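You operate a simulated robot arm through the tools that you are given. There is no shell and no other tool. Be economical: measure what you need, move in short steps, check, and stop when the job is done.

You run a simulated two-armed robot. Do the job below in one go: nothing can be reset, and whatever is moved stays where it is left.

JOB
Carry the orange bin with both arms and set it on the left end of the blue table.

It is judged by the outcome, as a careful person would: the job done as asked, and still so three seconds after it is handed in. It fails if anything else is knocked over, pushed out of place, dropped, spilled or broken.

ROBOT AND FRAMES
Two 7-joint arms with two-finger parallel grippers on one trunk, on a base that drives. Base frame: it is fixed to the floor where the robot stands at the start and does not move with it; the origin is under the middle of the robot, x ahead of it, y to its left, z up. Units: m, degrees, N and s.
The left shoulder is at the start at [0.038, 0.096, 1.186], the right one opposite. With the tool pointing down near the work surface each hand reaches from about 0.22 to 0.52 m from the robot's upright axis, wherever it stands, measured 20 degrees to its own side. Places, roughly: left end of the blue table [2.7, 0.6, 0.9]. Payload 2.4 kg a hand.
The TCP of each hand is the grasp point between the finger pads, 0.024 m short of the fingertips. In the tool frame z runs along the fingers and y along their closing line. The gripper opens to 0.068 m. The fingers are 0.017 m wide and 0.01 m thick; the gripper's body (0.04 by 0.07 m) begins 0.041 m behind the TCP.
Orientation is that of the tool frame in the base frame, as a unit quaternion [w, x, y, z]. With the fingers straight down and closing along the base's y, the tool's x points along the base's -x, its y along +y and its z along -z.

CONTROLS
- The arms move only by the tool nudge_tool. It takes "left_targets", "right_targets" or both (then of equal length, played together; a hand with none holds still); each is a list of rows, each a list of 7 numbers: the shift along the tool's x, y, z in m, then the turn, a rotation vector about the tool's x, y, z in degrees, then the opening, from 0 (shut) to 1 (fully open). In form: [[x, y, z, rx, ry, rz, claw], ...]. A call has 1 to 12 rows; each row shifts and turns the commanded pose from where the row before left it, along the tool's axes as they then stand. A row lasts 0.2 s, in which the tool goes at most 0.05 m and 8.6 degrees; a call with a longer step from one row to the next is refused whole, and so is a gripper value outside its range. Where a pose cannot be reached the arm comes as near as it can. A force on the tool above 40 N (or 10 N above the force at the start of the call, whichever is more), or a blocked arm, ends the call early, and 0.2 s more pass. Each finger travels about 0.072 m/s and halts on what it meets, pressing with about 33 N; the grip force reading is that of the motor and also rises with nothing between the fingers. The clock runs only during rows and for 0.2 s after the last one: add rows that do not move to give the fingers time. The reply holds the time, the measured pose of the TCP, the force on the tool along the base axes, the opening and the grip force, in the units named above and with some noise, with the torque about the TCP (base axes, N m) and any sound that the robot's microphone picked up.
- Cameras (640 x 400 px; columns grow to the right, rows downward): "scene" is now at [0.1134, 0.0216, 1.3451]; the picture's right is [0.37, -0.93, -0.01], its down [-0.59, -0.23, -0.77] and it looks along [0.71, 0.29, -0.64] (base axes); focal length 272 px, centre (320, 200). "left" rides on the left gripper at [0.084, -0.011, -0.075] in its tool frame; the picture's right is [0.13, 0.99, 0.00], its down [-0.60, 0.08, -0.79] and it looks along [-0.79, 0.10, 0.61] (tool axes); focal length 251 px, centre (320, 200). "right" rides on the right gripper at [0.084, 0.011, -0.075] in its tool frame; the picture's right is [-0.13, 0.99, 0.00], its down [-0.60, -0.08, -0.79] and it looks along [-0.79, -0.10, 0.61] (tool axes); focal length 251 px, centre (320, 200). There is no depth. A picture from a camera that has moved, and an enlarged one, comes with that camera's place and axes in the base frame and with its lens. The place of the scene camera against the robot may be out by one fixed shift of up to 0.012 m in any direction.
- camera(camera): a new picture of that camera. The clock stands still meanwhile.
- raise_lower(by): slides the trunk up (or, below 0, down) by that many m; the arms and the scene camera ride with it, the base frame stays. It gives what a move gives, with no picture.
- roll_base(legs): drives the robot by 1 to 6 legs, each [ahead, left, turn to the left] in m, m and degrees, along the robot's own axes; the way and the turn of a leg run together, so that a leg with both is an arc; at most 1.5 m and 180 degrees a leg. The arms and the cameras ride along, it lands a little off, and it stops where it bumps. It gives what a move gives.
- turn_head(pan, tilt): turns the head with the scene camera to pan (to the left, within 86 degrees either way) and tilt (down, from -29 to 69), counted from straight ahead of the robot. It gives what a move gives.
- zoom(camera, box): a new picture of the part [left, top, right, bottom] of that camera's present view, enlarged. The clock stands still meanwhile.
- sign_off(): hands the job in; it is judged then, once.

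Go step by step. Nothing tells you exact positions but the pictures and the camera data: compare them with the known pose of the tool, close in by small moves and look again before you grip or let go. The budget is 120 turns and 88 pictures, counting those below and the enlarged ones. Unless the task says otherwise, let go and move clear before handing in, and close with one line.

The tools are called after ">>>" as name(argument=value, ...) on one line, values as JSON. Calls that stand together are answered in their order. nudge_tool: Moves the arms, as the interface text tells. Its arguments: {"type":"object","properties":{"left_targets":{"type":"array","items":{"type":"array","items":{"type":"number"}}},"right_targets":{"type":"array","items":{"type":"array","items":{"type":"number"}}}},"required":[]} The other tools are called the same way: raise_lower (by) slides the trunk up or down; roll_base (legs) drives the base; turn_head (pan, tilt) turns the head that bears the scene camera; camera (camera) takes a picture; zoom (camera, box) takes an enlarged picture of a part of a camera's view; sign_off () hands the job in.

At the start:

```text
clock: 0.0
left_position: [0.2727, 0.1766, 0.9998]
left_ee_rot: [-0.001, 0.001, 1.0, 0.002]
left_force: [-0.3, 0.4, 0.3]
left_moment: [-0.01, -0.01, 0.0]
left_width: 0.0679
left_grasp_force: 0.0
right_position: [0.3273, -0.0208, 1.1223]
right_ee_rot: [-0.001, 0.0, 1.0, 0.002]
right_force: [-1.0, -0.1, 0.4]
right_moment: [-0.01, 0.0, -0.02]
right_width: 0.0678
right_grasp_force: 0.1
trunk travel left (down, up): [-0.4, 0.45]
robot x, y, heading: [0.0029, 0.0012, 0.1]
head pan, tilt: [21.6, 39.6]
```

scene: 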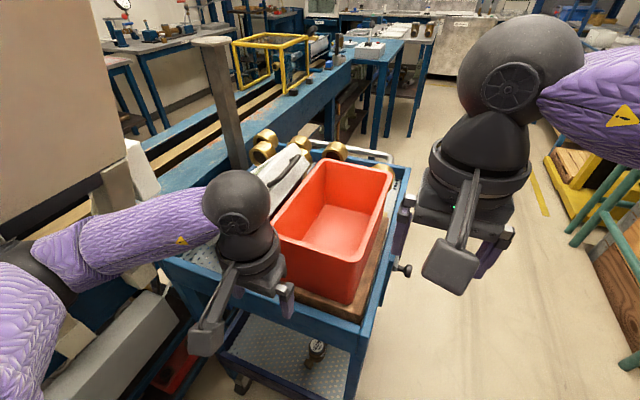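
right: 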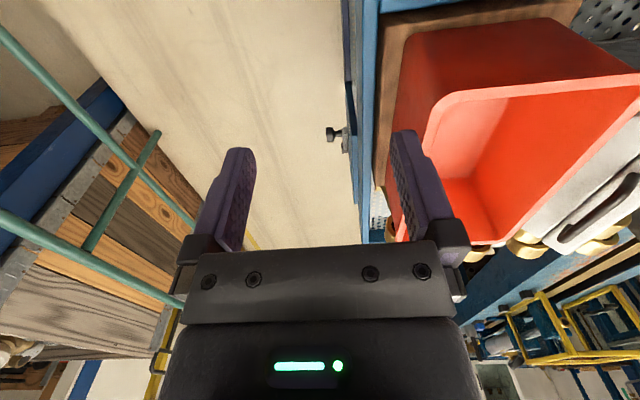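
left: 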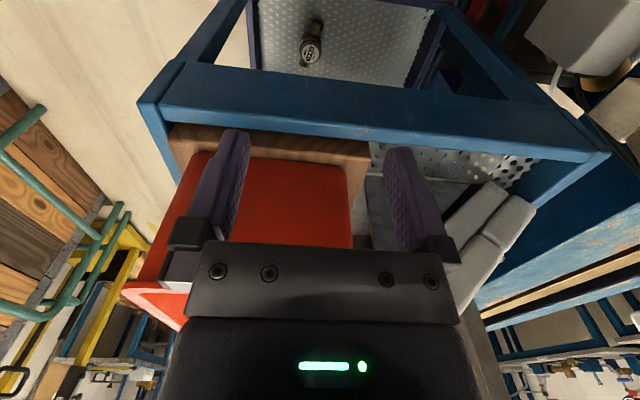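

The orange bin stands on a wooden board on a blue trolley, just ahead of me and a little left. I'll take enlarged pictures to measure it.

>>> zoom(camera="scene", box=[160, 100, 480, 300])

>>> zoom(camera="right", box=[320, 0, 640, 200])

>>> turn_head(pan=15, tilt=5)

>>> camera(camera="scene")

```text
2.00 times, centred on (320, 200) of scene
camera zoom: at [0.1134, 0.0216, 1.3451], right [0.37, -0.93, -0.01], down [-0.59, -0.23, -0.77], along [0.71, 0.29, -0.64], focal length 545 px, centre (320, 200)
```

zoom: 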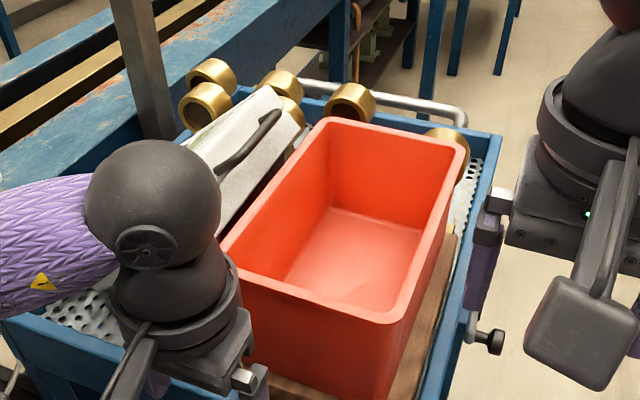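

```text
2.00 times, centred on (480, 100) of right
camera zoom: at [0.2427, -0.01, 1.1977], right [0.13, 0.99, 0.01], down [0.61, -0.08, 0.79], along [0.79, -0.1, -0.61], focal length 503 px, centre (0, 400)
```

zoom: 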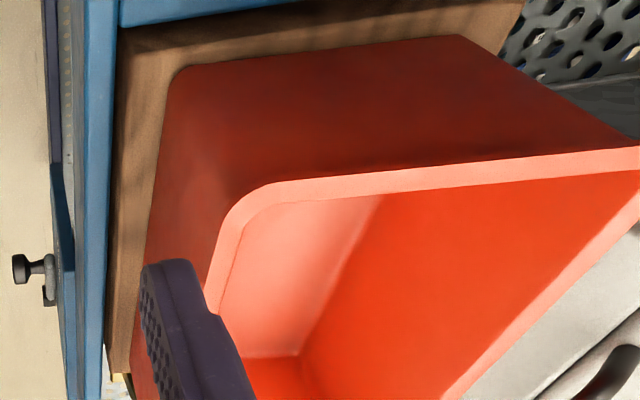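

```text
clock: 1.0
left_position: [0.2723, 0.1763, 1.0]
left_ee_rot: [-0.001, 0.001, 1.0, 0.002]
left_force: [0.1, 0.2, -0.5]
left_moment: [0.0, 0.0, -0.01]
left_width: 0.0679
left_grasp_force: 0.1
right_position: [0.3277, -0.0207, 1.122]
right_ee_rot: [-0.001, 0.001, 1.0, 0.003]
right_force: [-0.1, 0.2, 0.0]
right_moment: [0.0, 0.0, -0.01]
right_width: 0.0682
right_grasp_force: 0.1
trunk travel left (down, up): [-0.4, 0.45]
robot x, y, heading: [0.0001, -0.0016, 0.0]
head pan, tilt: [15.0, 5.0]
```

```text
82 pictures are left
camera scene: at [0.1226, 0.0138, 1.4004], right [0.26, -0.97, 0.0], down [-0.09, -0.02, -1.0], along [0.96, 0.26, -0.09], focal length 272 px, centre (320, 200)
```

scene: 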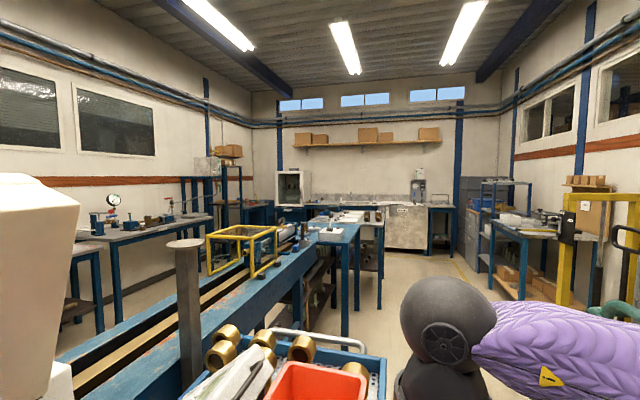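

The blue table is ahead, beyond the trolley, next to the long bench. I'll enlarge it.

>>> zoom(camera="scene", box=[250, 170, 442, 290])

```text
3.33 times, centred on (346, 230) of scene
camera zoom: at [0.1226, 0.0138, 1.4004], right [0.26, -0.97, 0.0], down [-0.09, -0.02, -1.0], along [0.96, 0.26, -0.09], focal length 908 px, centre (233, 100)
```

zoom: 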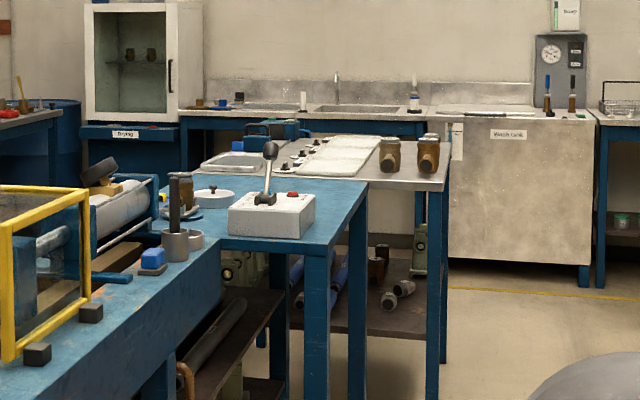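

The bin rim is at about z 1.02, spanning x 0.36–0.61 and y 0.06–0.22, with the bottom near z 0.86. Next I'll check the clearance around my base and the way out.

>>> turn_head(pan=10, tilt=65)

>>> camera(camera="scene")

>>> turn_head(pan=-40, tilt=40)

>>> camera(camera="scene")

>>> turn_head(pan=75, tilt=45)

>>> camera(camera="scene")

```text
clock: 2.3
left_position: [0.273, 0.1766, 1.0005]
left_ee_rot: [-0.001, 0.001, 1.0, 0.001]
left_force: [0.4, 0.6, -0.3]
left_moment: [0.0, -0.01, 0.04]
left_width: 0.068
left_grasp_force: 0.1
right_position: [0.3267, -0.0214, 1.1231]
right_ee_rot: [-0.001, 0.0, 1.0, 0.003]
right_force: [0.0, 0.4, 0.4]
right_moment: [0.0, 0.0, -0.01]
right_width: 0.0677
right_grasp_force: 0.0
trunk travel left (down, up): [-0.4, 0.45]
robot x, y, heading: [0.0018, 0.0026, -0.1]
head pan, tilt: [10.0, 65.0]
```

```text
80 pictures are left
camera scene: at [0.0937, 0.001, 1.3124], right [0.17, -0.98, -0.01], down [-0.89, -0.15, -0.42], along [0.42, 0.08, -0.91], focal length 272 px, centre (320, 200)
```

scene: 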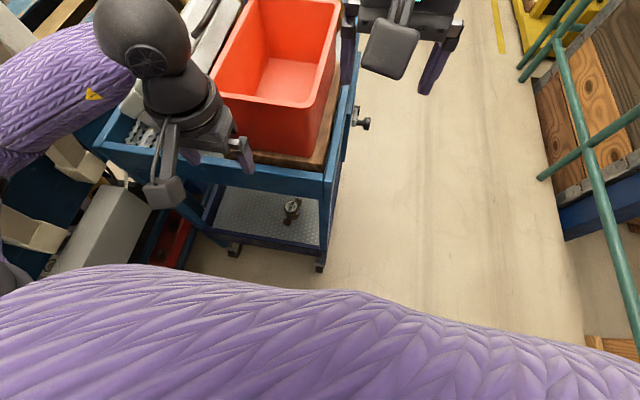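

```text
clock: 3.5
left_position: [0.2729, 0.1768, 1.001]
left_ee_rot: [-0.001, 0.001, 1.0, 0.002]
left_force: [-0.6, 0.0, -0.2]
left_moment: [0.01, 0.01, 0.01]
left_width: 0.0681
left_grasp_force: 0.1
right_position: [0.3261, -0.02, 1.1227]
right_ee_rot: [-0.001, 0.001, 1.0, 0.002]
right_force: [0.8, -0.1, -0.2]
right_moment: [-0.03, -0.03, 0.0]
right_width: 0.068
right_grasp_force: 0.1
trunk travel left (down, up): [-0.4, 0.45]
robot x, y, heading: [0.002, 0.0016, 0.1]
head pan, tilt: [-40.0, 40.0]
```

```text
79 pictures are left
camera scene: at [0.099, -0.0643, 1.3443], right [-0.64, -0.77, 0.0], down [-0.49, 0.42, -0.76], along [0.59, -0.49, -0.65], focal length 272 px, centre (320, 200)
```

scene: 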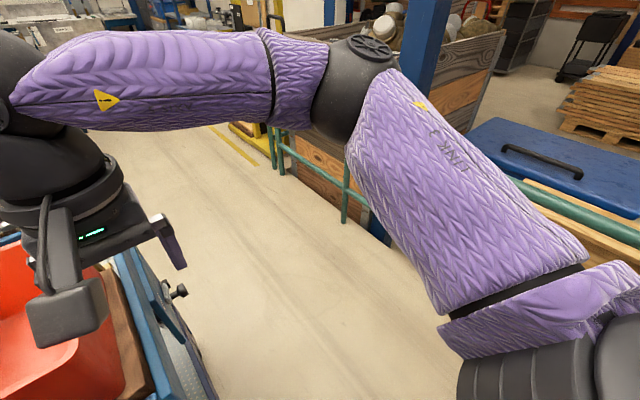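

```text
clock: 5.4
left_position: [0.2717, 0.1763, 0.999]
left_ee_rot: [-0.001, 0.0, 1.0, 0.002]
left_force: [1.1, -0.3, -0.5]
left_moment: [-0.02, -0.05, 0.0]
left_width: 0.0678
left_grasp_force: 0.1
right_position: [0.3276, -0.0206, 1.1219]
right_ee_rot: [0.0, 0.001, 1.0, 0.003]
right_force: [-0.8, 0.2, -0.4]
right_moment: [0.0, -0.02, 0.01]
right_width: 0.0679
right_grasp_force: 0.2
trunk travel left (down, up): [-0.4, 0.45]
robot x, y, heading: [-0.0037, 0.0009, 0.1]
head pan, tilt: [75.0, 45.0]
```

```text
78 pictures are left
camera scene: at [0.0549, 0.0688, 1.3378], right [0.97, -0.26, 0.0], down [-0.18, -0.68, -0.71], along [0.18, 0.69, -0.7], focal length 272 px, centre (320, 200)
```

scene: 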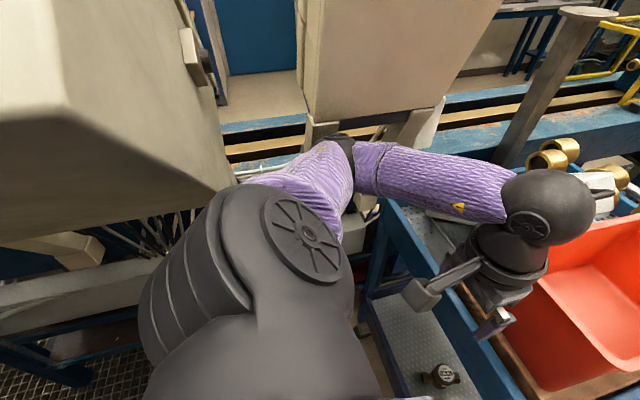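

The aisle to my right is about 1 m wide, with the fence near y -1.05. I'll raise the left hand clear of the bin and look down at the left wall and its neighbours.

>>> nudge_tool(left_targets=[[0, 0, -0.04, 0, 0, 0, 1], [0, 0, -0.04, 0, 0, 0, 1], [0, 0, -0.04, 0, 0, 0, 1], [-0.04, 0, 0, 0, 0, 0, 1], [-0.03, 0.01, 0, 0, 0, 0, 1]])

>>> camera(camera="left")

>>> turn_head(pan=25, tilt=45)

>>> zoom(camera="scene", box=[160, 60, 480, 260])

```text
clock: 6.6
left_position: [0.3335, 0.1823, 1.128]
left_ee_rot: [0.002, -0.002, 1.0, 0.004]
left_force: [0.4, 0.2, 0.1]
left_moment: [0.03, 0.02, -0.04]
left_width: 0.0683
left_grasp_force: 0.2
right_position: [0.319, -0.0213, 1.1265]
right_ee_rot: [0.003, -0.003, 1.0, 0.005]
right_force: [0.1, 0.3, -0.1]
right_moment: [-0.01, 0.01, -0.02]
right_width: 0.068
right_grasp_force: 0.0
trunk travel left (down, up): [-0.4, 0.45]
robot x, y, heading: [-0.0017, 0.002, 0.3]
head pan, tilt: [75.0, 45.0]
```

```text
77 pictures are left
camera left: at [0.2491, 0.1718, 1.2024], right [-0.13, 0.99, 0.01], down [0.6, 0.07, 0.8], along [0.79, 0.11, -0.6], focal length 251 px, centre (320, 200)
```

left: 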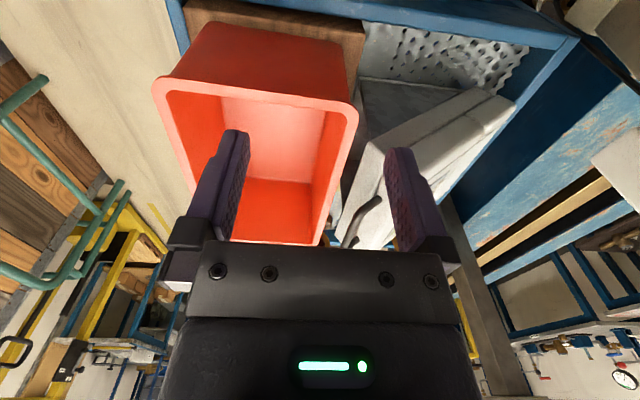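

```text
clock: 7.8
left_position: [0.332, 0.1834, 1.1254]
left_ee_rot: [0.002, -0.007, 1.0, 0.005]
left_force: [0.5, 0.4, 0.0]
left_moment: [-0.02, -0.03, 0.01]
left_width: 0.0681
left_grasp_force: 0.1
right_position: [0.3198, -0.0221, 1.1239]
right_ee_rot: [0.001, -0.007, 1.0, 0.006]
right_force: [-0.8, -1.1, 0.0]
right_moment: [0.01, 0.02, 0.0]
right_width: 0.0679
right_grasp_force: 0.0
trunk travel left (down, up): [-0.4, 0.45]
robot x, y, heading: [-0.0037, 0.0004, 0.6]
head pan, tilt: [25.0, 45.0]
```

```text
2.00 times, centred on (320, 160) of scene
camera zoom: at [0.0983, 0.0161, 1.3383], right [0.44, -0.9, -0.01], down [-0.63, -0.3, -0.71], along [0.64, 0.32, -0.7], focal length 545 px, centre (320, 280)
```

zoom: 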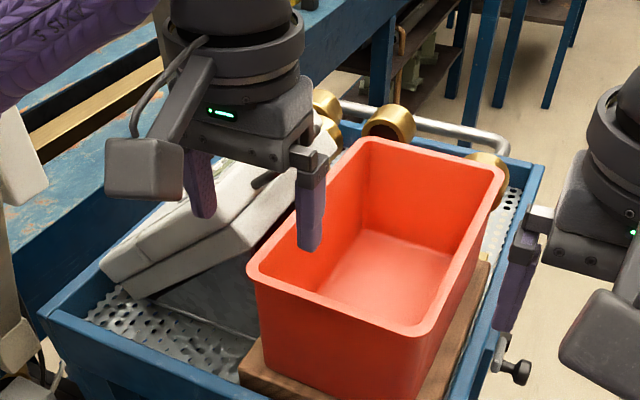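

The readings show a slight shift in heading (0.6°), so the left arm may be touching something. I'll look at the left elbow before going on.

>>> turn_head(pan=70, tilt=30)

>>> camera(camera="scene")

```text
clock: 8.9
left_position: [0.3311, 0.1823, 1.1257]
left_ee_rot: [0.002, -0.006, 1.0, 0.005]
left_force: [0.6, 0.8, -0.1]
left_moment: [-0.01, 0.0, -0.01]
left_width: 0.068
left_grasp_force: 0.0
right_position: [0.3199, -0.0224, 1.1241]
right_ee_rot: [0.001, -0.007, 1.0, 0.005]
right_force: [1.3, 0.0, -0.2]
right_moment: [-0.01, -0.01, 0.01]
right_width: 0.0677
right_grasp_force: 0.0
trunk travel left (down, up): [-0.4, 0.45]
robot x, y, heading: [-0.0029, -0.0001, 0.8]
head pan, tilt: [70.0, 30.0]
```

```text
75 pictures are left
camera scene: at [0.0549, 0.0659, 1.3613], right [0.94, -0.33, 0.0], down [-0.16, -0.46, -0.87], along [0.29, 0.82, -0.49], focal length 272 px, centre (320, 200)
```

scene: 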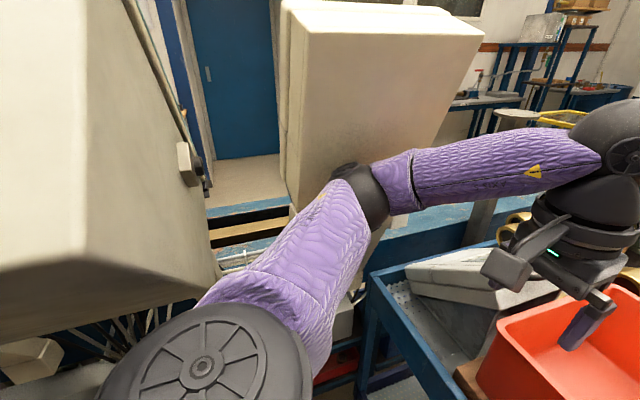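

The left elbow is leaning on the grey machine head. It's better to work from the aisle, facing the trolley's right side and gripping the bin's two short walls. I'll retract the left hand and drive right.

>>> nudge_tool(left_targets=[[0.03, -0.01, 0, 0, 0, 0, 1], [0.04, 0, 0, 0, 0, 0, 1], [0, 0, 0, 0, 0, 0, 1]])

>>> roll_base(legs=[[0, -0.1, 0]])

>>> camera(camera="scene")

```text
clock: 9.9
left_position: [0.2942, 0.1541, 1.1235]
left_ee_rot: [0.003, 0.038, 0.999, 0.001]
left_force: [-0.2, 0.1, 0.6]
left_moment: [-0.01, -0.01, 0.01]
left_width: 0.068
left_grasp_force: 0.1
right_position: [0.3361, -0.0427, 1.1249]
right_ee_rot: [0.004, 0.038, 0.999, -0.001]
right_force: [0.0, 0.6, -0.4]
right_moment: [0.03, -0.05, -0.01]
right_width: 0.0681
right_grasp_force: 0.0
trunk travel left (down, up): [-0.4, 0.45]
robot x, y, heading: [0.0199, -0.0083, -4.5]
head pan, tilt: [70.0, 30.0]
stopped in row 3 (left hand): the arm was blocked; the commanded pose is now the measured one
```

```text
clock: 11.1
left_position: [0.2813, 0.0814, 1.1161]
left_ee_rot: [-0.002, 0.022, 1.0, -0.007]
left_force: [0.6, 0.1, -0.8]
left_moment: [0.02, 0.01, -0.02]
left_width: 0.068
left_grasp_force: 0.2
right_position: [0.3311, -0.1145, 1.1222]
right_ee_rot: [0.0, 0.021, 1.0, -0.007]
right_force: [-0.6, 0.5, 0.1]
right_moment: [0.0, 0.01, 0.04]
right_width: 0.0679
right_grasp_force: 0.0
trunk travel left (down, up): [-0.4, 0.45]
robot x, y, heading: [0.0077, -0.1039, -2.1]
head pan, tilt: [70.0, 30.0]
```

```text
74 pictures are left
camera scene: at [0.073, -0.0241, 1.3602], right [0.92, -0.38, 0.0], down [-0.19, -0.46, -0.87], along [0.33, 0.8, -0.5], focal length 272 px, centre (320, 200)
```

scene: 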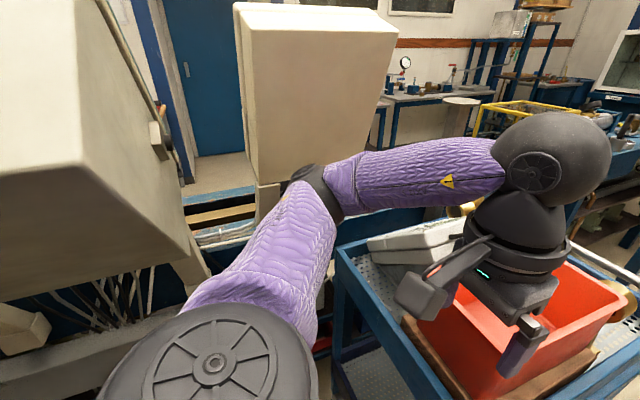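

The arm is free. I'll continue to the right, straightening the heading.

>>> roll_base(legs=[[0, -0.2, 2], [0, -0.18, 0]])

>>> turn_head(pan=0, tilt=45)

>>> camera(camera="scene")

>>> turn_head(pan=40, tilt=55)

>>> camera(camera="scene")

```text
clock: 13.8
left_position: [0.2691, -0.2852, 1.1162]
left_ee_rot: [-0.001, 0.003, 1.0, -0.007]
left_force: [0.6, -0.7, -1.1]
left_moment: [-0.01, 0.0, 0.01]
left_width: 0.0678
left_grasp_force: 0.1
right_position: [0.3259, -0.4771, 1.1222]
right_ee_rot: [-0.001, 0.002, 1.0, -0.007]
right_force: [0.0, 0.9, 0.3]
right_moment: [0.01, 0.02, -0.01]
right_width: 0.068
right_grasp_force: 0.0
trunk travel left (down, up): [-0.4, 0.45]
robot x, y, heading: [0.004, -0.4774, -0.2]
head pan, tilt: [70.0, 30.0]
```

```text
clock: 15.2
left_position: [0.2694, -0.284, 1.1176]
left_ee_rot: [-0.001, 0.003, 1.0, -0.007]
left_force: [0.0, -0.9, -0.4]
left_moment: [0.0, -0.04, 0.0]
left_width: 0.0682
left_grasp_force: 0.0
right_position: [0.3268, -0.4773, 1.1222]
right_ee_rot: [-0.001, 0.002, 1.0, -0.006]
right_force: [0.7, -0.1, 0.0]
right_moment: [-0.02, -0.04, 0.0]
right_width: 0.0679
right_grasp_force: 0.1
trunk travel left (down, up): [-0.4, 0.45]
robot x, y, heading: [0.0008, -0.4788, -0.1]
head pan, tilt: [0.0, 45.0]
```

```text
73 pictures are left
camera scene: at [0.1149, -0.4824, 1.3375], right [0.0, -1.0, 0.0], down [-0.71, 0.0, -0.71], along [0.71, 0.0, -0.71], focal length 272 px, centre (320, 200)
```

scene: 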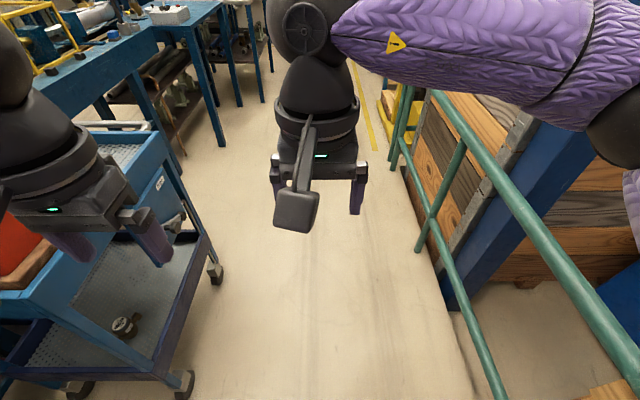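

```text
clock: 16.2
left_position: [0.2691, -0.2838, 1.1175]
left_ee_rot: [-0.002, 0.003, 1.0, -0.008]
left_force: [0.0, -0.4, 0.0]
left_moment: [0.0, -0.03, 0.0]
left_width: 0.0681
left_grasp_force: 0.0
right_position: [0.3269, -0.479, 1.1215]
right_ee_rot: [0.0, 0.001, 1.0, -0.007]
right_force: [1.3, -0.9, 0.5]
right_moment: [-0.01, 0.0, -0.02]
right_width: 0.0682
right_grasp_force: 0.1
trunk travel left (down, up): [-0.4, 0.45]
robot x, y, heading: [0.0012, -0.4809, 0.0]
head pan, tilt: [40.0, 55.0]
```

```text
72 pictures are left
camera scene: at [0.0889, -0.4361, 1.3241], right [0.64, -0.77, 0.0], down [-0.63, -0.52, -0.57], along [0.44, 0.37, -0.82], focal length 272 px, centre (320, 200)
```

scene: 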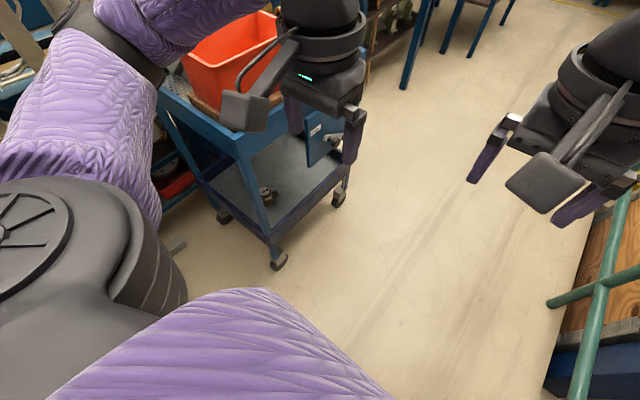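

The aisle is clear. I'll drive ahead until I'm beside the bin and turn left to face it.

>>> roll_base(legs=[[0.487, -0.02, 0], [0, 0, 90]])

>>> turn_head(pan=0, tilt=50)

>>> camera(camera="scene")

```text
clock: 23.0
left_position: [0.2777, -0.2426, 1.1164]
left_ee_rot: [-0.004, 0.719, -0.695, 0.005]
left_force: [-0.5, 0.9, 0.5]
left_moment: [0.02, 0.02, -0.03]
left_width: 0.0681
left_grasp_force: 0.0
right_position: [0.4693, -0.177, 1.1205]
right_ee_rot: [-0.005, 0.72, -0.694, 0.005]
right_force: [-1.1, 0.4, 0.3]
right_moment: [-0.02, 0.01, 0.02]
right_width: 0.0681
right_grasp_force: 0.2
trunk travel left (down, up): [-0.4, 0.45]
robot x, y, heading: [0.4855, -0.5008, 91.8]
head pan, tilt: [40.0, 55.0]
```

```text
clock: 24.1
left_position: [0.2779, -0.2421, 1.1157]
left_ee_rot: [-0.004, 0.718, -0.696, 0.006]
left_force: [-0.9, -0.7, -0.2]
left_moment: [-0.05, -0.02, -0.02]
left_width: 0.0679
left_grasp_force: 0.1
right_position: [0.4698, -0.1768, 1.1229]
right_ee_rot: [-0.005, 0.72, -0.694, 0.005]
right_force: [0.1, -0.2, -1.0]
right_moment: [-0.01, -0.04, 0.02]
right_width: 0.0678
right_grasp_force: 0.1
trunk travel left (down, up): [-0.4, 0.45]
robot x, y, heading: [0.4832, -0.5015, 92.0]
head pan, tilt: [0.0, 50.0]
```

```text
71 pictures are left
camera scene: at [0.4796, -0.3971, 1.3306], right [1.0, 0.04, 0.0], down [0.03, -0.77, -0.64], along [-0.02, 0.64, -0.77], focal length 272 px, centre (320, 200)
```

scene: 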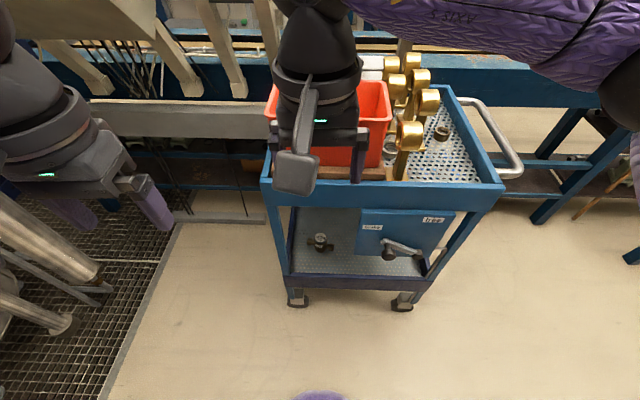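

Tall brass fittings stand next to the bin's far-x end, so that side needs care. I'll move the right hand aside to see better.

>>> nudge_tool(right_targets=[[0, -0.045, -0.02, 0, 0, 0, 1], [0, -0.045, -0.02, 0, 0, 0, 1], [0, -0.045, -0.02, 0, 0, 0, 1], [0, -0.045, -0.02, 0, 0, 0, 1], [0, 0, 0, 0, 0, 0, 1]])

>>> zoom(camera="scene", box=[200, 30, 520, 230])

>>> zoom(camera="left", box=[0, 0, 640, 400])

>>> camera(camera="right")

```text
clock: 25.3
left_position: [0.2787, -0.241, 1.1174]
left_ee_rot: [-0.004, 0.719, -0.695, 0.005]
left_force: [-0.3, 0.2, -0.5]
left_moment: [0.02, 0.0, -0.03]
left_width: 0.0679
left_grasp_force: 0.0
right_position: [0.6528, -0.1701, 1.2057]
right_ee_rot: [-0.005, 0.72, -0.694, 0.005]
right_force: [-0.2, 0.5, 0.2]
right_moment: [0.0, -0.02, -0.01]
right_width: 0.0681
right_grasp_force: 0.0
trunk travel left (down, up): [-0.4, 0.45]
robot x, y, heading: [0.484, -0.5015, 92.1]
head pan, tilt: [0.0, 50.0]
```

```text
2.00 times, centred on (360, 130) of scene
camera zoom: at [0.4797, -0.3971, 1.3306], right [1.0, 0.04, 0.0], down [0.03, -0.77, -0.64], along [-0.02, 0.64, -0.77], focal length 545 px, centre (240, 340)
```

zoom: 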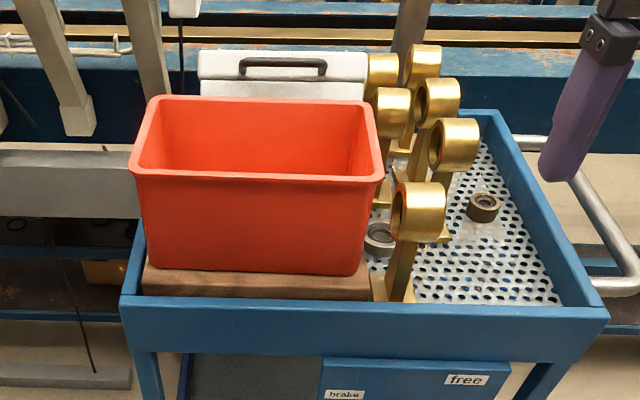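

```text
1.00 times, centred on (320, 200) of left (not enlarged: the box is as wide or as high as the picture)
camera zoom: at [0.2915, -0.3256, 1.1924], right [-0.99, -0.16, -0.01], down [-0.11, 0.6, 0.79], along [-0.12, 0.78, -0.61], focal length 251 px, centre (320, 200)
```

zoom: 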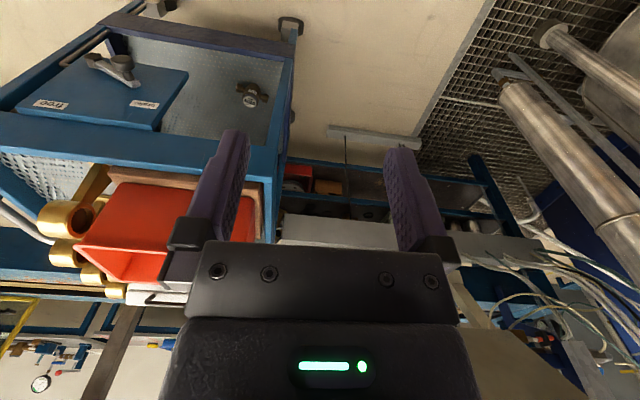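

```text
68 pictures are left
camera right: at [0.6424, -0.2556, 1.2806], right [-1.0, 0.09, -0.01], down [0.05, 0.61, 0.79], along [0.08, 0.79, -0.61], focal length 251 px, centre (320, 200)
```

right: 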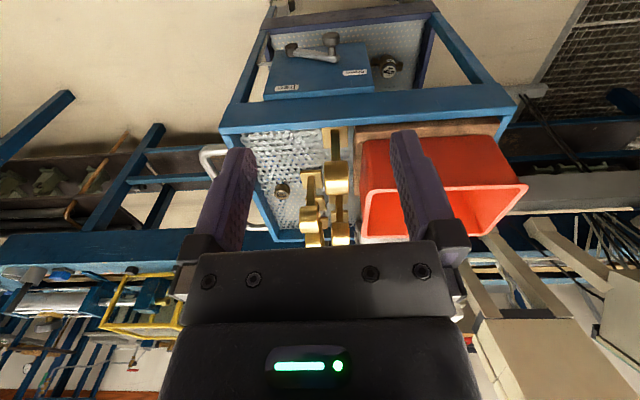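

Brass rings stand close beside the bin's +x end: one at y≈0.08 with its top near 1.0, one at y≈0.20 with its top near 1.05. The wall is free between them at y≈0.14. I'll square up and come closer to grip both short walls there.

>>> roll_base(legs=[[0, 0, -2], [0.1, 0, 0]])

>>> turn_head(pan=0, tilt=66)

>>> camera(camera="scene")

```text
clock: 26.8
left_position: [0.2884, -0.1344, 1.1169]
left_ee_rot: [0.004, -0.707, 0.708, -0.005]
left_force: [0.6, -0.7, 0.2]
left_moment: [-0.03, -0.01, -0.01]
left_width: 0.0679
left_grasp_force: 0.1
right_position: [0.6634, -0.0759, 1.2058]
right_ee_rot: [0.005, -0.707, 0.707, -0.005]
right_force: [-1.2, -0.3, -0.4]
right_moment: [-0.01, 0.01, 0.01]
right_width: 0.0681
right_grasp_force: 0.1
trunk travel left (down, up): [-0.4, 0.45]
robot x, y, heading: [0.4817, -0.4021, 90.1]
head pan, tilt: [0.0, 50.0]
```

```text
clock: 27.6
left_position: [0.2875, -0.1355, 1.1176]
left_ee_rot: [0.004, -0.706, 0.708, -0.005]
left_force: [1.0, 0.0, 0.3]
left_moment: [-0.01, 0.01, 0.0]
left_width: 0.0683
left_grasp_force: 0.1
right_position: [0.6631, -0.0777, 1.2057]
right_ee_rot: [-0.005, 0.708, -0.707, 0.005]
right_force: [-0.1, 0.1, -0.2]
right_moment: [0.02, 0.01, 0.02]
right_width: 0.0681
right_grasp_force: 0.0
trunk travel left (down, up): [-0.4, 0.45]
robot x, y, heading: [0.4862, -0.4029, 89.9]
head pan, tilt: [0.0, 66.0]
```

```text
67 pictures are left
camera scene: at [0.4835, -0.3145, 1.3115], right [1.0, 0.0, 0.0], down [0.0, -0.91, -0.41], along [0.0, 0.41, -0.91], focal length 272 px, centre (320, 200)
```

scene: 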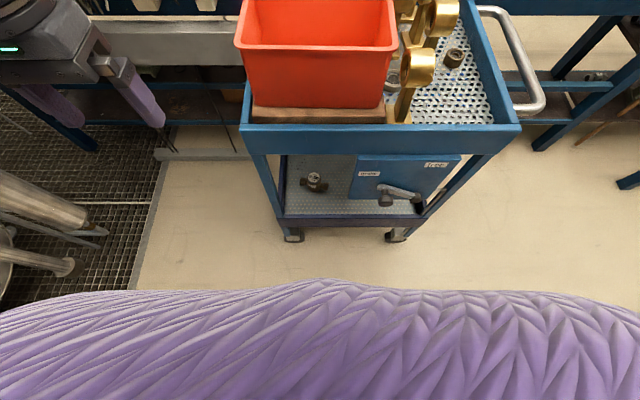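

I have space, so I'll creep 0.06 m closer.

>>> roll_base(legs=[[0.06, 0, 0]])

>>> turn_head(pan=0, tilt=50)

>>> zoom(camera="scene", box=[200, 0, 520, 200])

```text
clock: 28.6
left_position: [0.2868, -0.0742, 1.1164]
left_ee_rot: [0.005, -0.707, 0.708, -0.005]
left_force: [0.4, 0.8, 0.0]
left_moment: [0.01, 0.03, 0.02]
left_width: 0.0681
left_grasp_force: 0.1
right_position: [0.6633, -0.0151, 1.2042]
right_ee_rot: [-0.004, 0.707, -0.707, 0.005]
right_force: [0.2, 1.0, -0.7]
right_moment: [-0.01, -0.03, 0.0]
right_width: 0.0681
right_grasp_force: 0.1
trunk travel left (down, up): [-0.4, 0.45]
robot x, y, heading: [0.4849, -0.339, 90.0]
head pan, tilt: [0.0, 66.0]
```

```text
clock: 29.4
left_position: [0.2878, -0.0752, 1.1161]
left_ee_rot: [0.004, -0.707, 0.707, -0.005]
left_force: [0.0, 0.6, 0.3]
left_moment: [0.0, -0.02, 0.01]
left_width: 0.0678
left_grasp_force: 0.1
right_position: [0.6641, -0.016, 1.2049]
right_ee_rot: [-0.005, 0.707, -0.707, 0.005]
right_force: [-0.4, -0.5, -0.2]
right_moment: [0.01, 0.01, -0.01]
right_width: 0.0682
right_grasp_force: 0.1
trunk travel left (down, up): [-0.4, 0.45]
robot x, y, heading: [0.4831, -0.3388, 90.2]
head pan, tilt: [0.0, 50.0]
```

```text
2.00 times, centred on (360, 100) of scene
camera zoom: at [0.4833, -0.2369, 1.3305], right [1.0, 0.0, 0.0], down [0.0, -0.77, -0.64], along [0.0, 0.64, -0.77], focal length 545 px, centre (240, 400)
```

zoom: 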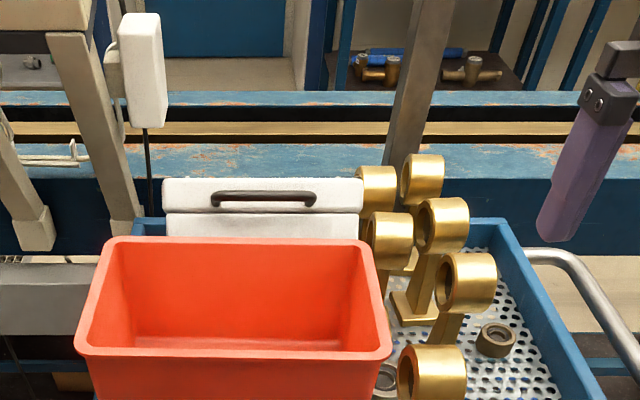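

I'll bring both hands above the middles of the short walls: left at x 0.355, right at x 0.605, both at y 0.142.

>>> nudge_tool(left_targets=[[-0.0434, -0.0134, 0, 0, 0, 0, 1], [-0.0434, -0.0134, 0, 0, 0, 0, 1], [-0.0434, -0.0134, 0, 0, 0, 0, 1], [-0.0434, -0.0134, 0, 0, 0, 0, 1], [-0.0434, -0.0134, 0, 0, 0, 0, 1], [0, 0, 0, 0, 0, 0, 1], [0, 0, 0, 0, 0, 0, 1]], right_targets=[[-0.0316, 0.0118, 0, 0, 0, 0, 0.7], [-0.0316, 0.0118, 0, 0, 0, 0, 0.7], [-0.0316, 0.0118, 0, 0, 0, 0, 0.6], [-0.0316, 0.0118, 0, 0, 0, 0, 0.6], [-0.0316, 0.0118, 0, 0, 0, 0, 0.6], [0, 0, 0.02, 0, 0, 0, 0.6], [0, 0, 0, 0, 0, 0, 0.6]])

>>> camera(camera="right")

>>> camera(camera="left")

>>> camera(camera="scene")

```text
clock: 31.0
left_position: [0.3573, 0.1438, 1.1175]
left_ee_rot: [0.005, -0.707, 0.707, -0.004]
left_force: [-0.1, 0.7, -0.2]
left_moment: [0.0, 0.03, -0.06]
left_width: 0.068
left_grasp_force: 0.0
right_position: [0.6138, 0.1176, 1.1856]
right_ee_rot: [0.006, -0.707, 0.708, -0.005]
right_force: [-0.5, -0.5, 0.8]
right_moment: [-0.01, 0.03, -0.01]
right_width: 0.0408
right_grasp_force: 0.1
right hand out of reach, approached as far as the arm can: row 5
trunk travel left (down, up): [-0.4, 0.45]
robot x, y, heading: [0.4834, -0.3395, 90.2]
head pan, tilt: [0.0, 50.0]
```

```text
65 pictures are left
camera right: at [0.601, 0.0326, 1.2605], right [-0.99, 0.13, -0.01], down [0.07, 0.6, 0.79], along [0.11, 0.79, -0.61], focal length 251 px, centre (320, 200)
```

right: 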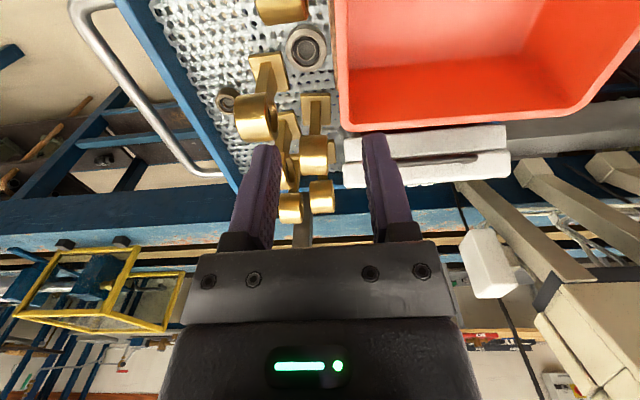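

```text
64 pictures are left
camera left: at [0.3678, 0.0588, 1.1929], right [-0.99, -0.13, -0.01], down [-0.09, 0.6, 0.79], along [-0.09, 0.79, -0.61], focal length 251 px, centre (320, 200)
```

left: 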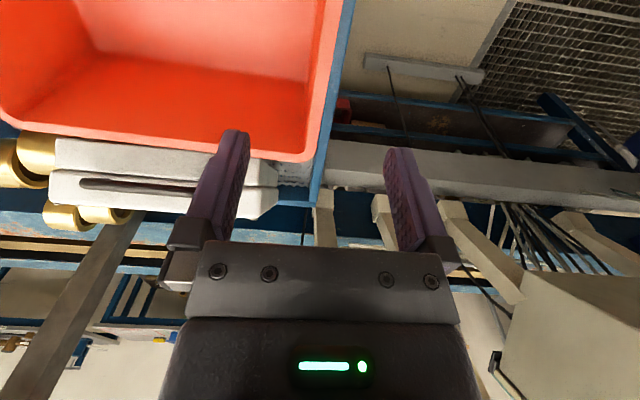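

```text
63 pictures are left
camera scene: at [0.4836, -0.2368, 1.3306], right [1.0, 0.0, 0.0], down [0.0, -0.77, -0.64], along [0.0, 0.64, -0.77], focal length 272 px, centre (320, 200)
```

scene: 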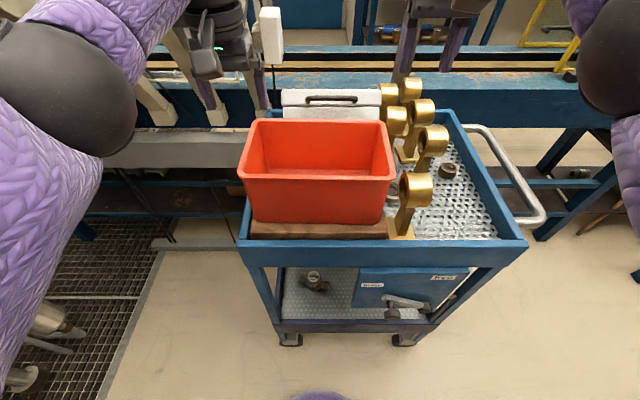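

The left hand is over its wall. The right arm ran out of reach at this height, so I'll lower it and then correct its place.

>>> nudge_tool(left_targets=[[0, 0, 0.01, 0, 0, 0, 1], [0, 0.002, 0.01, 0, 0, 0, 0.7], [0, 0, 0, 0, 0, 0, 0.6], [0, 0, 0, 0, 0, 0, 0.6], [0, 0, 0, 0, 0, 0, 0.6], [0, 0, 0, 0, 0, 0, 0.6]], right_targets=[[0, 0, 0.03, 0, 0, 0, 0.6], [0, 0, 0.03, 0, 0, 0, 0.6], [0, 0.0, 0.027, 0, 0, 0, 0.6], [-0.012, 0.005, 0, 0, 0, 0, 0.6], [-0.012, 0.004, 0, 0, 0, 0, 0.6], [0, 0, 0, 0, 0, 0, 0.6]])

>>> camera(camera="right")

>>> camera(camera="left")

>>> zoom(camera="scene", box=[200, 50, 440, 200])

```text
clock: 32.4
left_position: [0.3545, 0.1425, 1.0979]
left_ee_rot: [0.004, -0.706, 0.708, -0.005]
left_force: [0.2, 0.7, 0.9]
left_moment: [-0.02, 0.0, 0.04]
left_width: 0.0406
left_grasp_force: 0.0
right_position: [0.6076, 0.1418, 1.0953]
right_ee_rot: [-0.006, 0.707, -0.707, 0.005]
right_force: [0.0, -0.1, 0.7]
right_moment: [-0.03, 0.0, 0.01]
right_width: 0.0405
right_grasp_force: 0.0
trunk travel left (down, up): [-0.4, 0.45]
robot x, y, heading: [0.4838, -0.3386, 90.2]
head pan, tilt: [0.0, 50.0]
```

```text
62 pictures are left
camera right: at [0.5935, 0.0563, 1.1704], right [-0.99, 0.13, -0.01], down [0.07, 0.6, 0.79], along [0.11, 0.79, -0.61], focal length 251 px, centre (320, 200)
```

right: 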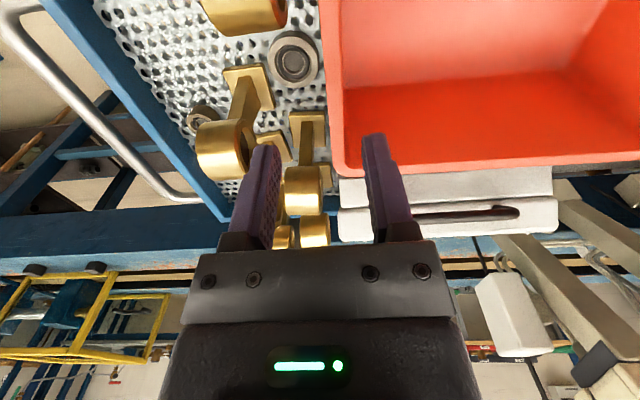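

```text
61 pictures are left
camera left: at [0.3647, 0.0594, 1.1726], right [-0.99, -0.13, -0.01], down [-0.09, 0.6, 0.79], along [-0.09, 0.79, -0.61], focal length 251 px, centre (320, 200)
```

left: 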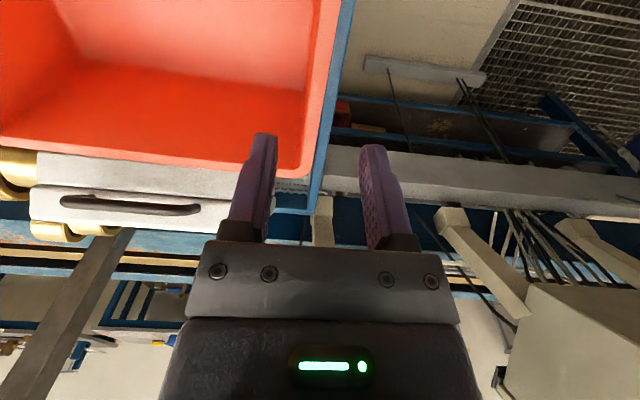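

```text
2.67 times, centred on (320, 125) of scene
camera zoom: at [0.4834, -0.2366, 1.3306], right [1.0, 0.0, 0.0], down [0.0, -0.77, -0.64], along [0.0, 0.64, -0.77], focal length 726 px, centre (320, 400)
```

zoom: 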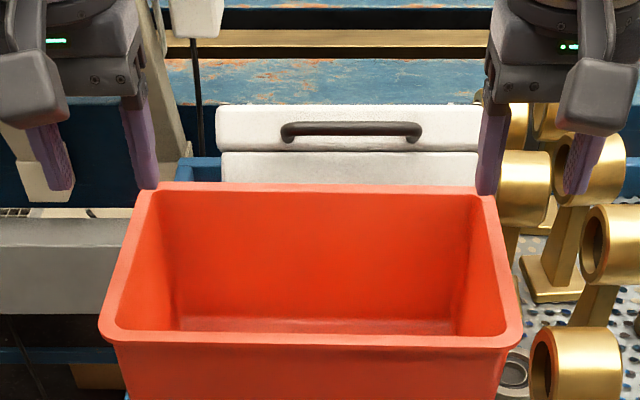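

Clearances look right: the brass rings stop at y≈0.113 and begin again at y≈0.19. I'll correct by about 5 mm towards each wall's centre and go down so the fingers straddle the walls.

>>> nudge_tool(left_targets=[[0, -0.004, 0.02, 0, 0, 0, 0.6], [0, 0, 0.02, 0, 0, 0, 0.6], [0, 0, 0.015, 0, 0, 0, 0.6], [0, 0, 0, 0, 0, 0, 0.6]], right_targets=[[0, 0.005, 0.02, 0, 0, 0, 0.6], [0, 0, 0.02, 0, 0, 0, 0.6], [0, 0, 0.013, 0, 0, 0, 0.6], [0, 0, 0, 0, 0, 0, 0.6]])

>>> zoom(camera="scene", box=[200, 50, 440, 200])

>>> camera(camera="right")

>>> camera(camera="left")

```text
clock: 33.4
left_position: [0.3558, 0.1441, 1.0431]
left_ee_rot: [0.004, -0.706, 0.708, -0.006]
left_force: [0.2, -1.0, -0.3]
left_moment: [-0.01, -0.02, -0.02]
left_width: 0.0406
left_grasp_force: 0.0
right_position: [0.6006, 0.1409, 1.0431]
right_ee_rot: [0.005, -0.707, 0.707, -0.005]
right_force: [0.5, 0.9, 0.7]
right_moment: [-0.01, 0.02, 0.01]
right_width: 0.0406
right_grasp_force: 0.1
trunk travel left (down, up): [-0.4, 0.45]
robot x, y, heading: [0.4841, -0.3385, 90.1]
head pan, tilt: [0.0, 50.0]
```

```text
2.67 times, centred on (320, 125) of scene
camera zoom: at [0.4834, -0.2366, 1.3306], right [1.0, 0.0, 0.0], down [0.0, -0.77, -0.64], along [0.0, 0.64, -0.77], focal length 726 px, centre (320, 400)
```

zoom: 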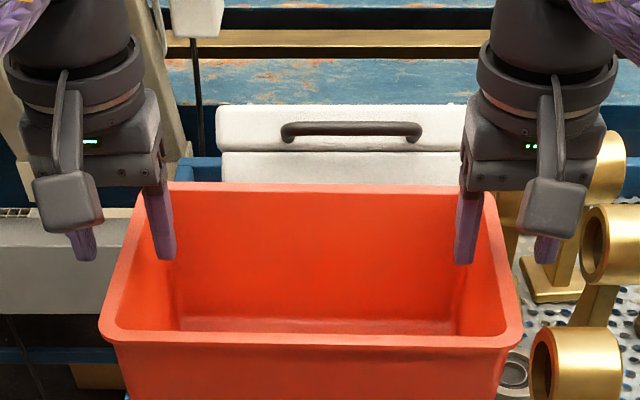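

```text
58 pictures are left
camera right: at [0.588, 0.0565, 1.1181], right [-0.99, 0.13, -0.01], down [0.07, 0.6, 0.79], along [0.11, 0.79, -0.61], focal length 251 px, centre (320, 200)
```

right: 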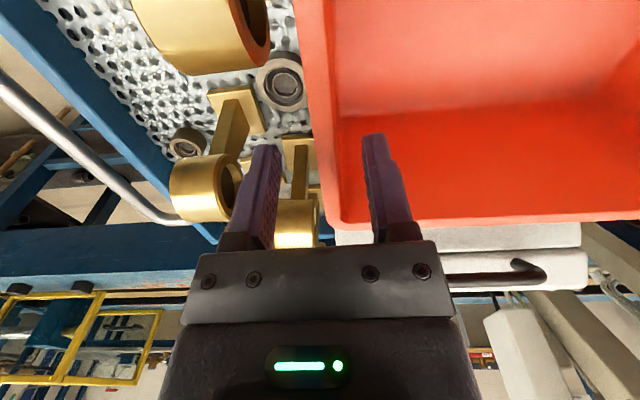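

```text
57 pictures are left
camera left: at [0.3667, 0.0605, 1.1191], right [-0.99, -0.13, -0.01], down [-0.09, 0.61, 0.79], along [-0.09, 0.79, -0.61], focal length 251 px, centre (320, 200)
```

left: 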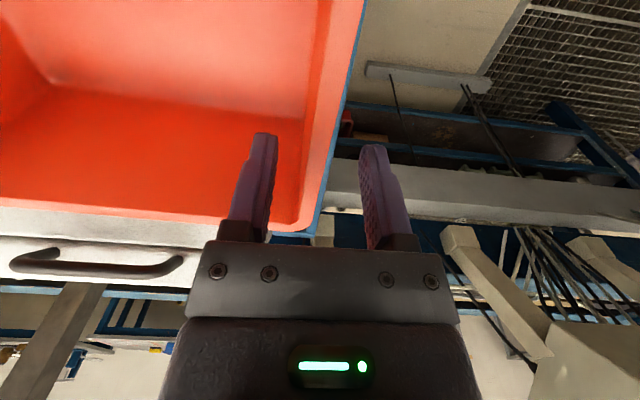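

The fingers straddle both walls, well centred. I'll go down 0.03 m more and close gently.

>>> nudge_tool(left_targets=[[0, 0, 0.015, 0, 0, 0, 0.6], [0, 0, 0.015, 0, 0, 0, 0.6], [0, 0, 0, 0, 0, 0, 0.6]], right_targets=[[0, 0, 0.015, 0, 0, 0, 0.6], [0, 0, 0.015, 0, 0, 0, 0.6], [0, 0, 0, 0, 0, 0, 0.6]])

>>> zoom(camera="scene", box=[200, 50, 440, 200])

```text
clock: 34.2
left_position: [0.3562, 0.1415, 1.0125]
left_ee_rot: [0.005, -0.706, 0.708, -0.005]
left_force: [-0.7, 0.2, -0.2]
left_moment: [0.03, 0.01, -0.03]
left_width: 0.0407
left_grasp_force: 0.0
right_position: [0.6028, 0.1424, 1.0139]
right_ee_rot: [0.005, -0.706, 0.708, -0.005]
right_force: [0.7, 0.5, -0.1]
right_moment: [0.01, 0.04, -0.01]
right_width: 0.0407
right_grasp_force: 0.0
trunk travel left (down, up): [-0.4, 0.45]
robot x, y, heading: [0.483, -0.3428, 90.0]
head pan, tilt: [0.0, 50.0]
```

```text
2.67 times, centred on (320, 125) of scene
camera zoom: at [0.4834, -0.2367, 1.3306], right [1.0, 0.0, 0.0], down [0.0, -0.77, -0.64], along [0.0, 0.64, -0.77], focal length 726 px, centre (320, 400)
```

zoom: 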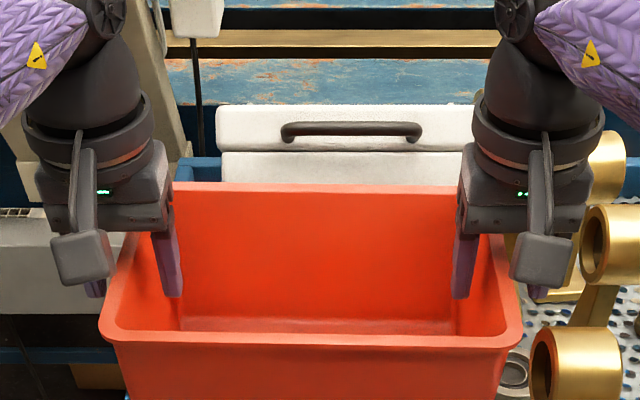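

Good. I'm closing both grippers.

>>> nudge_tool(left_targets=[[0, 0, 0, 0, 0, 0, 0.3], [0, 0, 0, 0, 0, 0, 0.1], [0, 0, 0, 0, 0, 0, 0], [0, 0, 0, 0, 0, 0, 0]], right_targets=[[0, 0, 0, 0, 0, 0, 0.3], [0, 0, 0, 0, 0, 0, 0.1], [0, 0, 0, 0, 0, 0, 0], [0, 0, 0, 0, 0, 0, 0]])

```text
clock: 35.1
left_position: [0.3622, 0.1418, 1.0139]
left_ee_rot: [0.009, -0.702, 0.712, -0.009]
left_force: [10.0, -1.4, -0.1]
left_moment: [0.31, 0.94, -0.21]
left_width: 0.0053
left_grasp_force: 28.3
right_position: [0.597, 0.1401, 1.0142]
right_ee_rot: [-0.001, 0.71, -0.704, 0.001]
right_force: [-10.4, 3.7, 0.7]
right_moment: [-0.5, -0.03, -0.52]
right_width: 0.005
right_grasp_force: 28.3
trunk travel left (down, up): [-0.4, 0.45]
robot x, y, heading: [0.4842, -0.342, 90.4]
head pan, tilt: [0.0, 50.0]
stopped in row 4 (left hand): the force on the tool passed its limit at 45 N (the readings are from after the stop); the commanded pose is now the measured one
```

Both walls (about 5 mm thick) are gripped. I'll ease the small outward tension and lift a little.

>>> nudge_tool(left_targets=[[0, -0.002, 0, 0, 0, 0, 0], [0, 0, -0.01, 0, 0, 0, 0], [0, 0, -0.015, 0, 0, 0, 0], [0, 0, 0, 0, 0, 0, 0]], right_targets=[[0, 0.002, 0, 0, 0, 0, 0], [0, 0, -0.01, 0, 0, 0, 0], [0, 0, -0.015, 0, 0, 0, 0], [0, 0, 0, 0, 0, 0, 0]])

>>> camera(camera="scene")

```text
clock: 36.1
left_position: [0.363, 0.1414, 1.0395]
left_ee_rot: [0.007, -0.704, 0.71, -0.007]
left_force: [-13.0, -2.2, 3.6]
left_moment: [0.06, 0.48, -0.23]
left_width: 0.0045
left_grasp_force: 27.3
right_position: [0.596, 0.1399, 1.0379]
right_ee_rot: [-0.002, 0.709, -0.705, 0.002]
right_force: [11.6, 3.9, 0.9]
right_moment: [-0.1, -0.12, -0.5]
right_width: 0.0041
right_grasp_force: 27.4
trunk travel left (down, up): [-0.4, 0.45]
robot x, y, heading: [0.4819, -0.3421, 90.2]
head pan, tilt: [0.0, 50.0]
```

```text
55 pictures are left
camera scene: at [0.4834, -0.2367, 1.3307], right [1.0, 0.0, 0.0], down [0.0, -0.77, -0.64], along [0.0, 0.64, -0.77], focal length 272 px, centre (320, 200)
```

scene: 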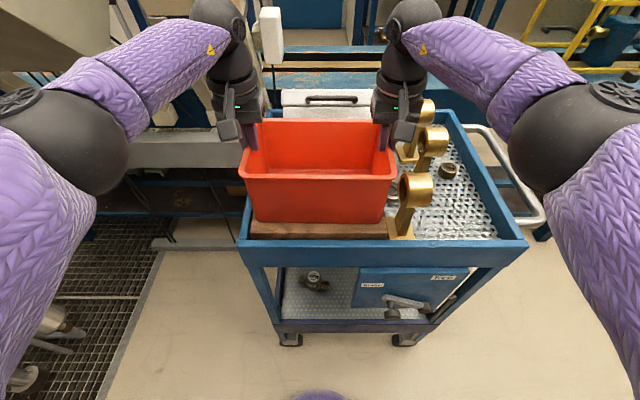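

It isn't clear whether the bin rose, so I'll look closer.

>>> zoom(camera="scene", box=[200, 80, 440, 230])

>>> camera(camera="right")

```text
2.67 times, centred on (320, 155) of scene
camera zoom: at [0.4834, -0.2367, 1.3307], right [1.0, 0.0, 0.0], down [0.0, -0.77, -0.64], along [0.0, 0.64, -0.77], focal length 726 px, centre (320, 320)
```

zoom: 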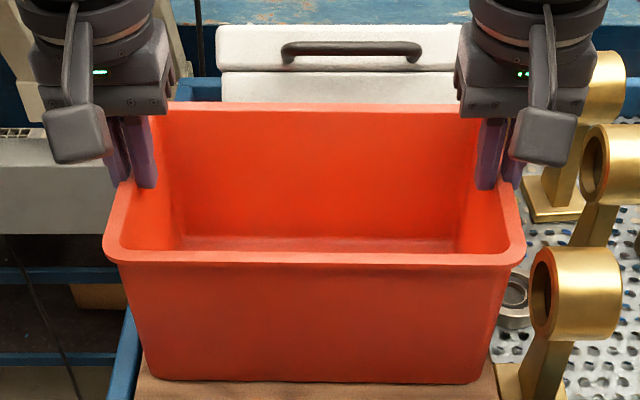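

```text
53 pictures are left
camera right: at [0.5852, 0.0562, 1.1136], right [-0.99, 0.12, -0.01], down [0.07, 0.6, 0.79], along [0.1, 0.79, -0.61], focal length 251 px, centre (320, 200)
```

right: 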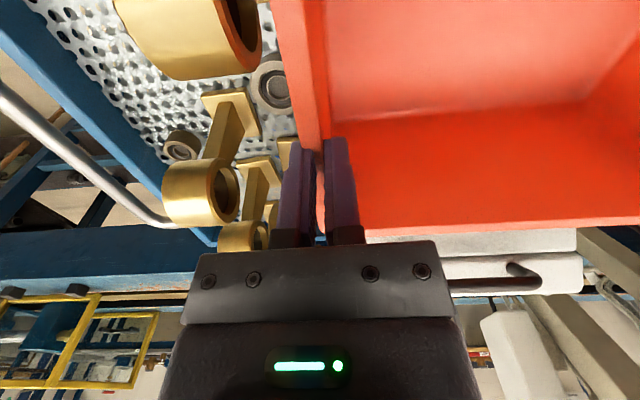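

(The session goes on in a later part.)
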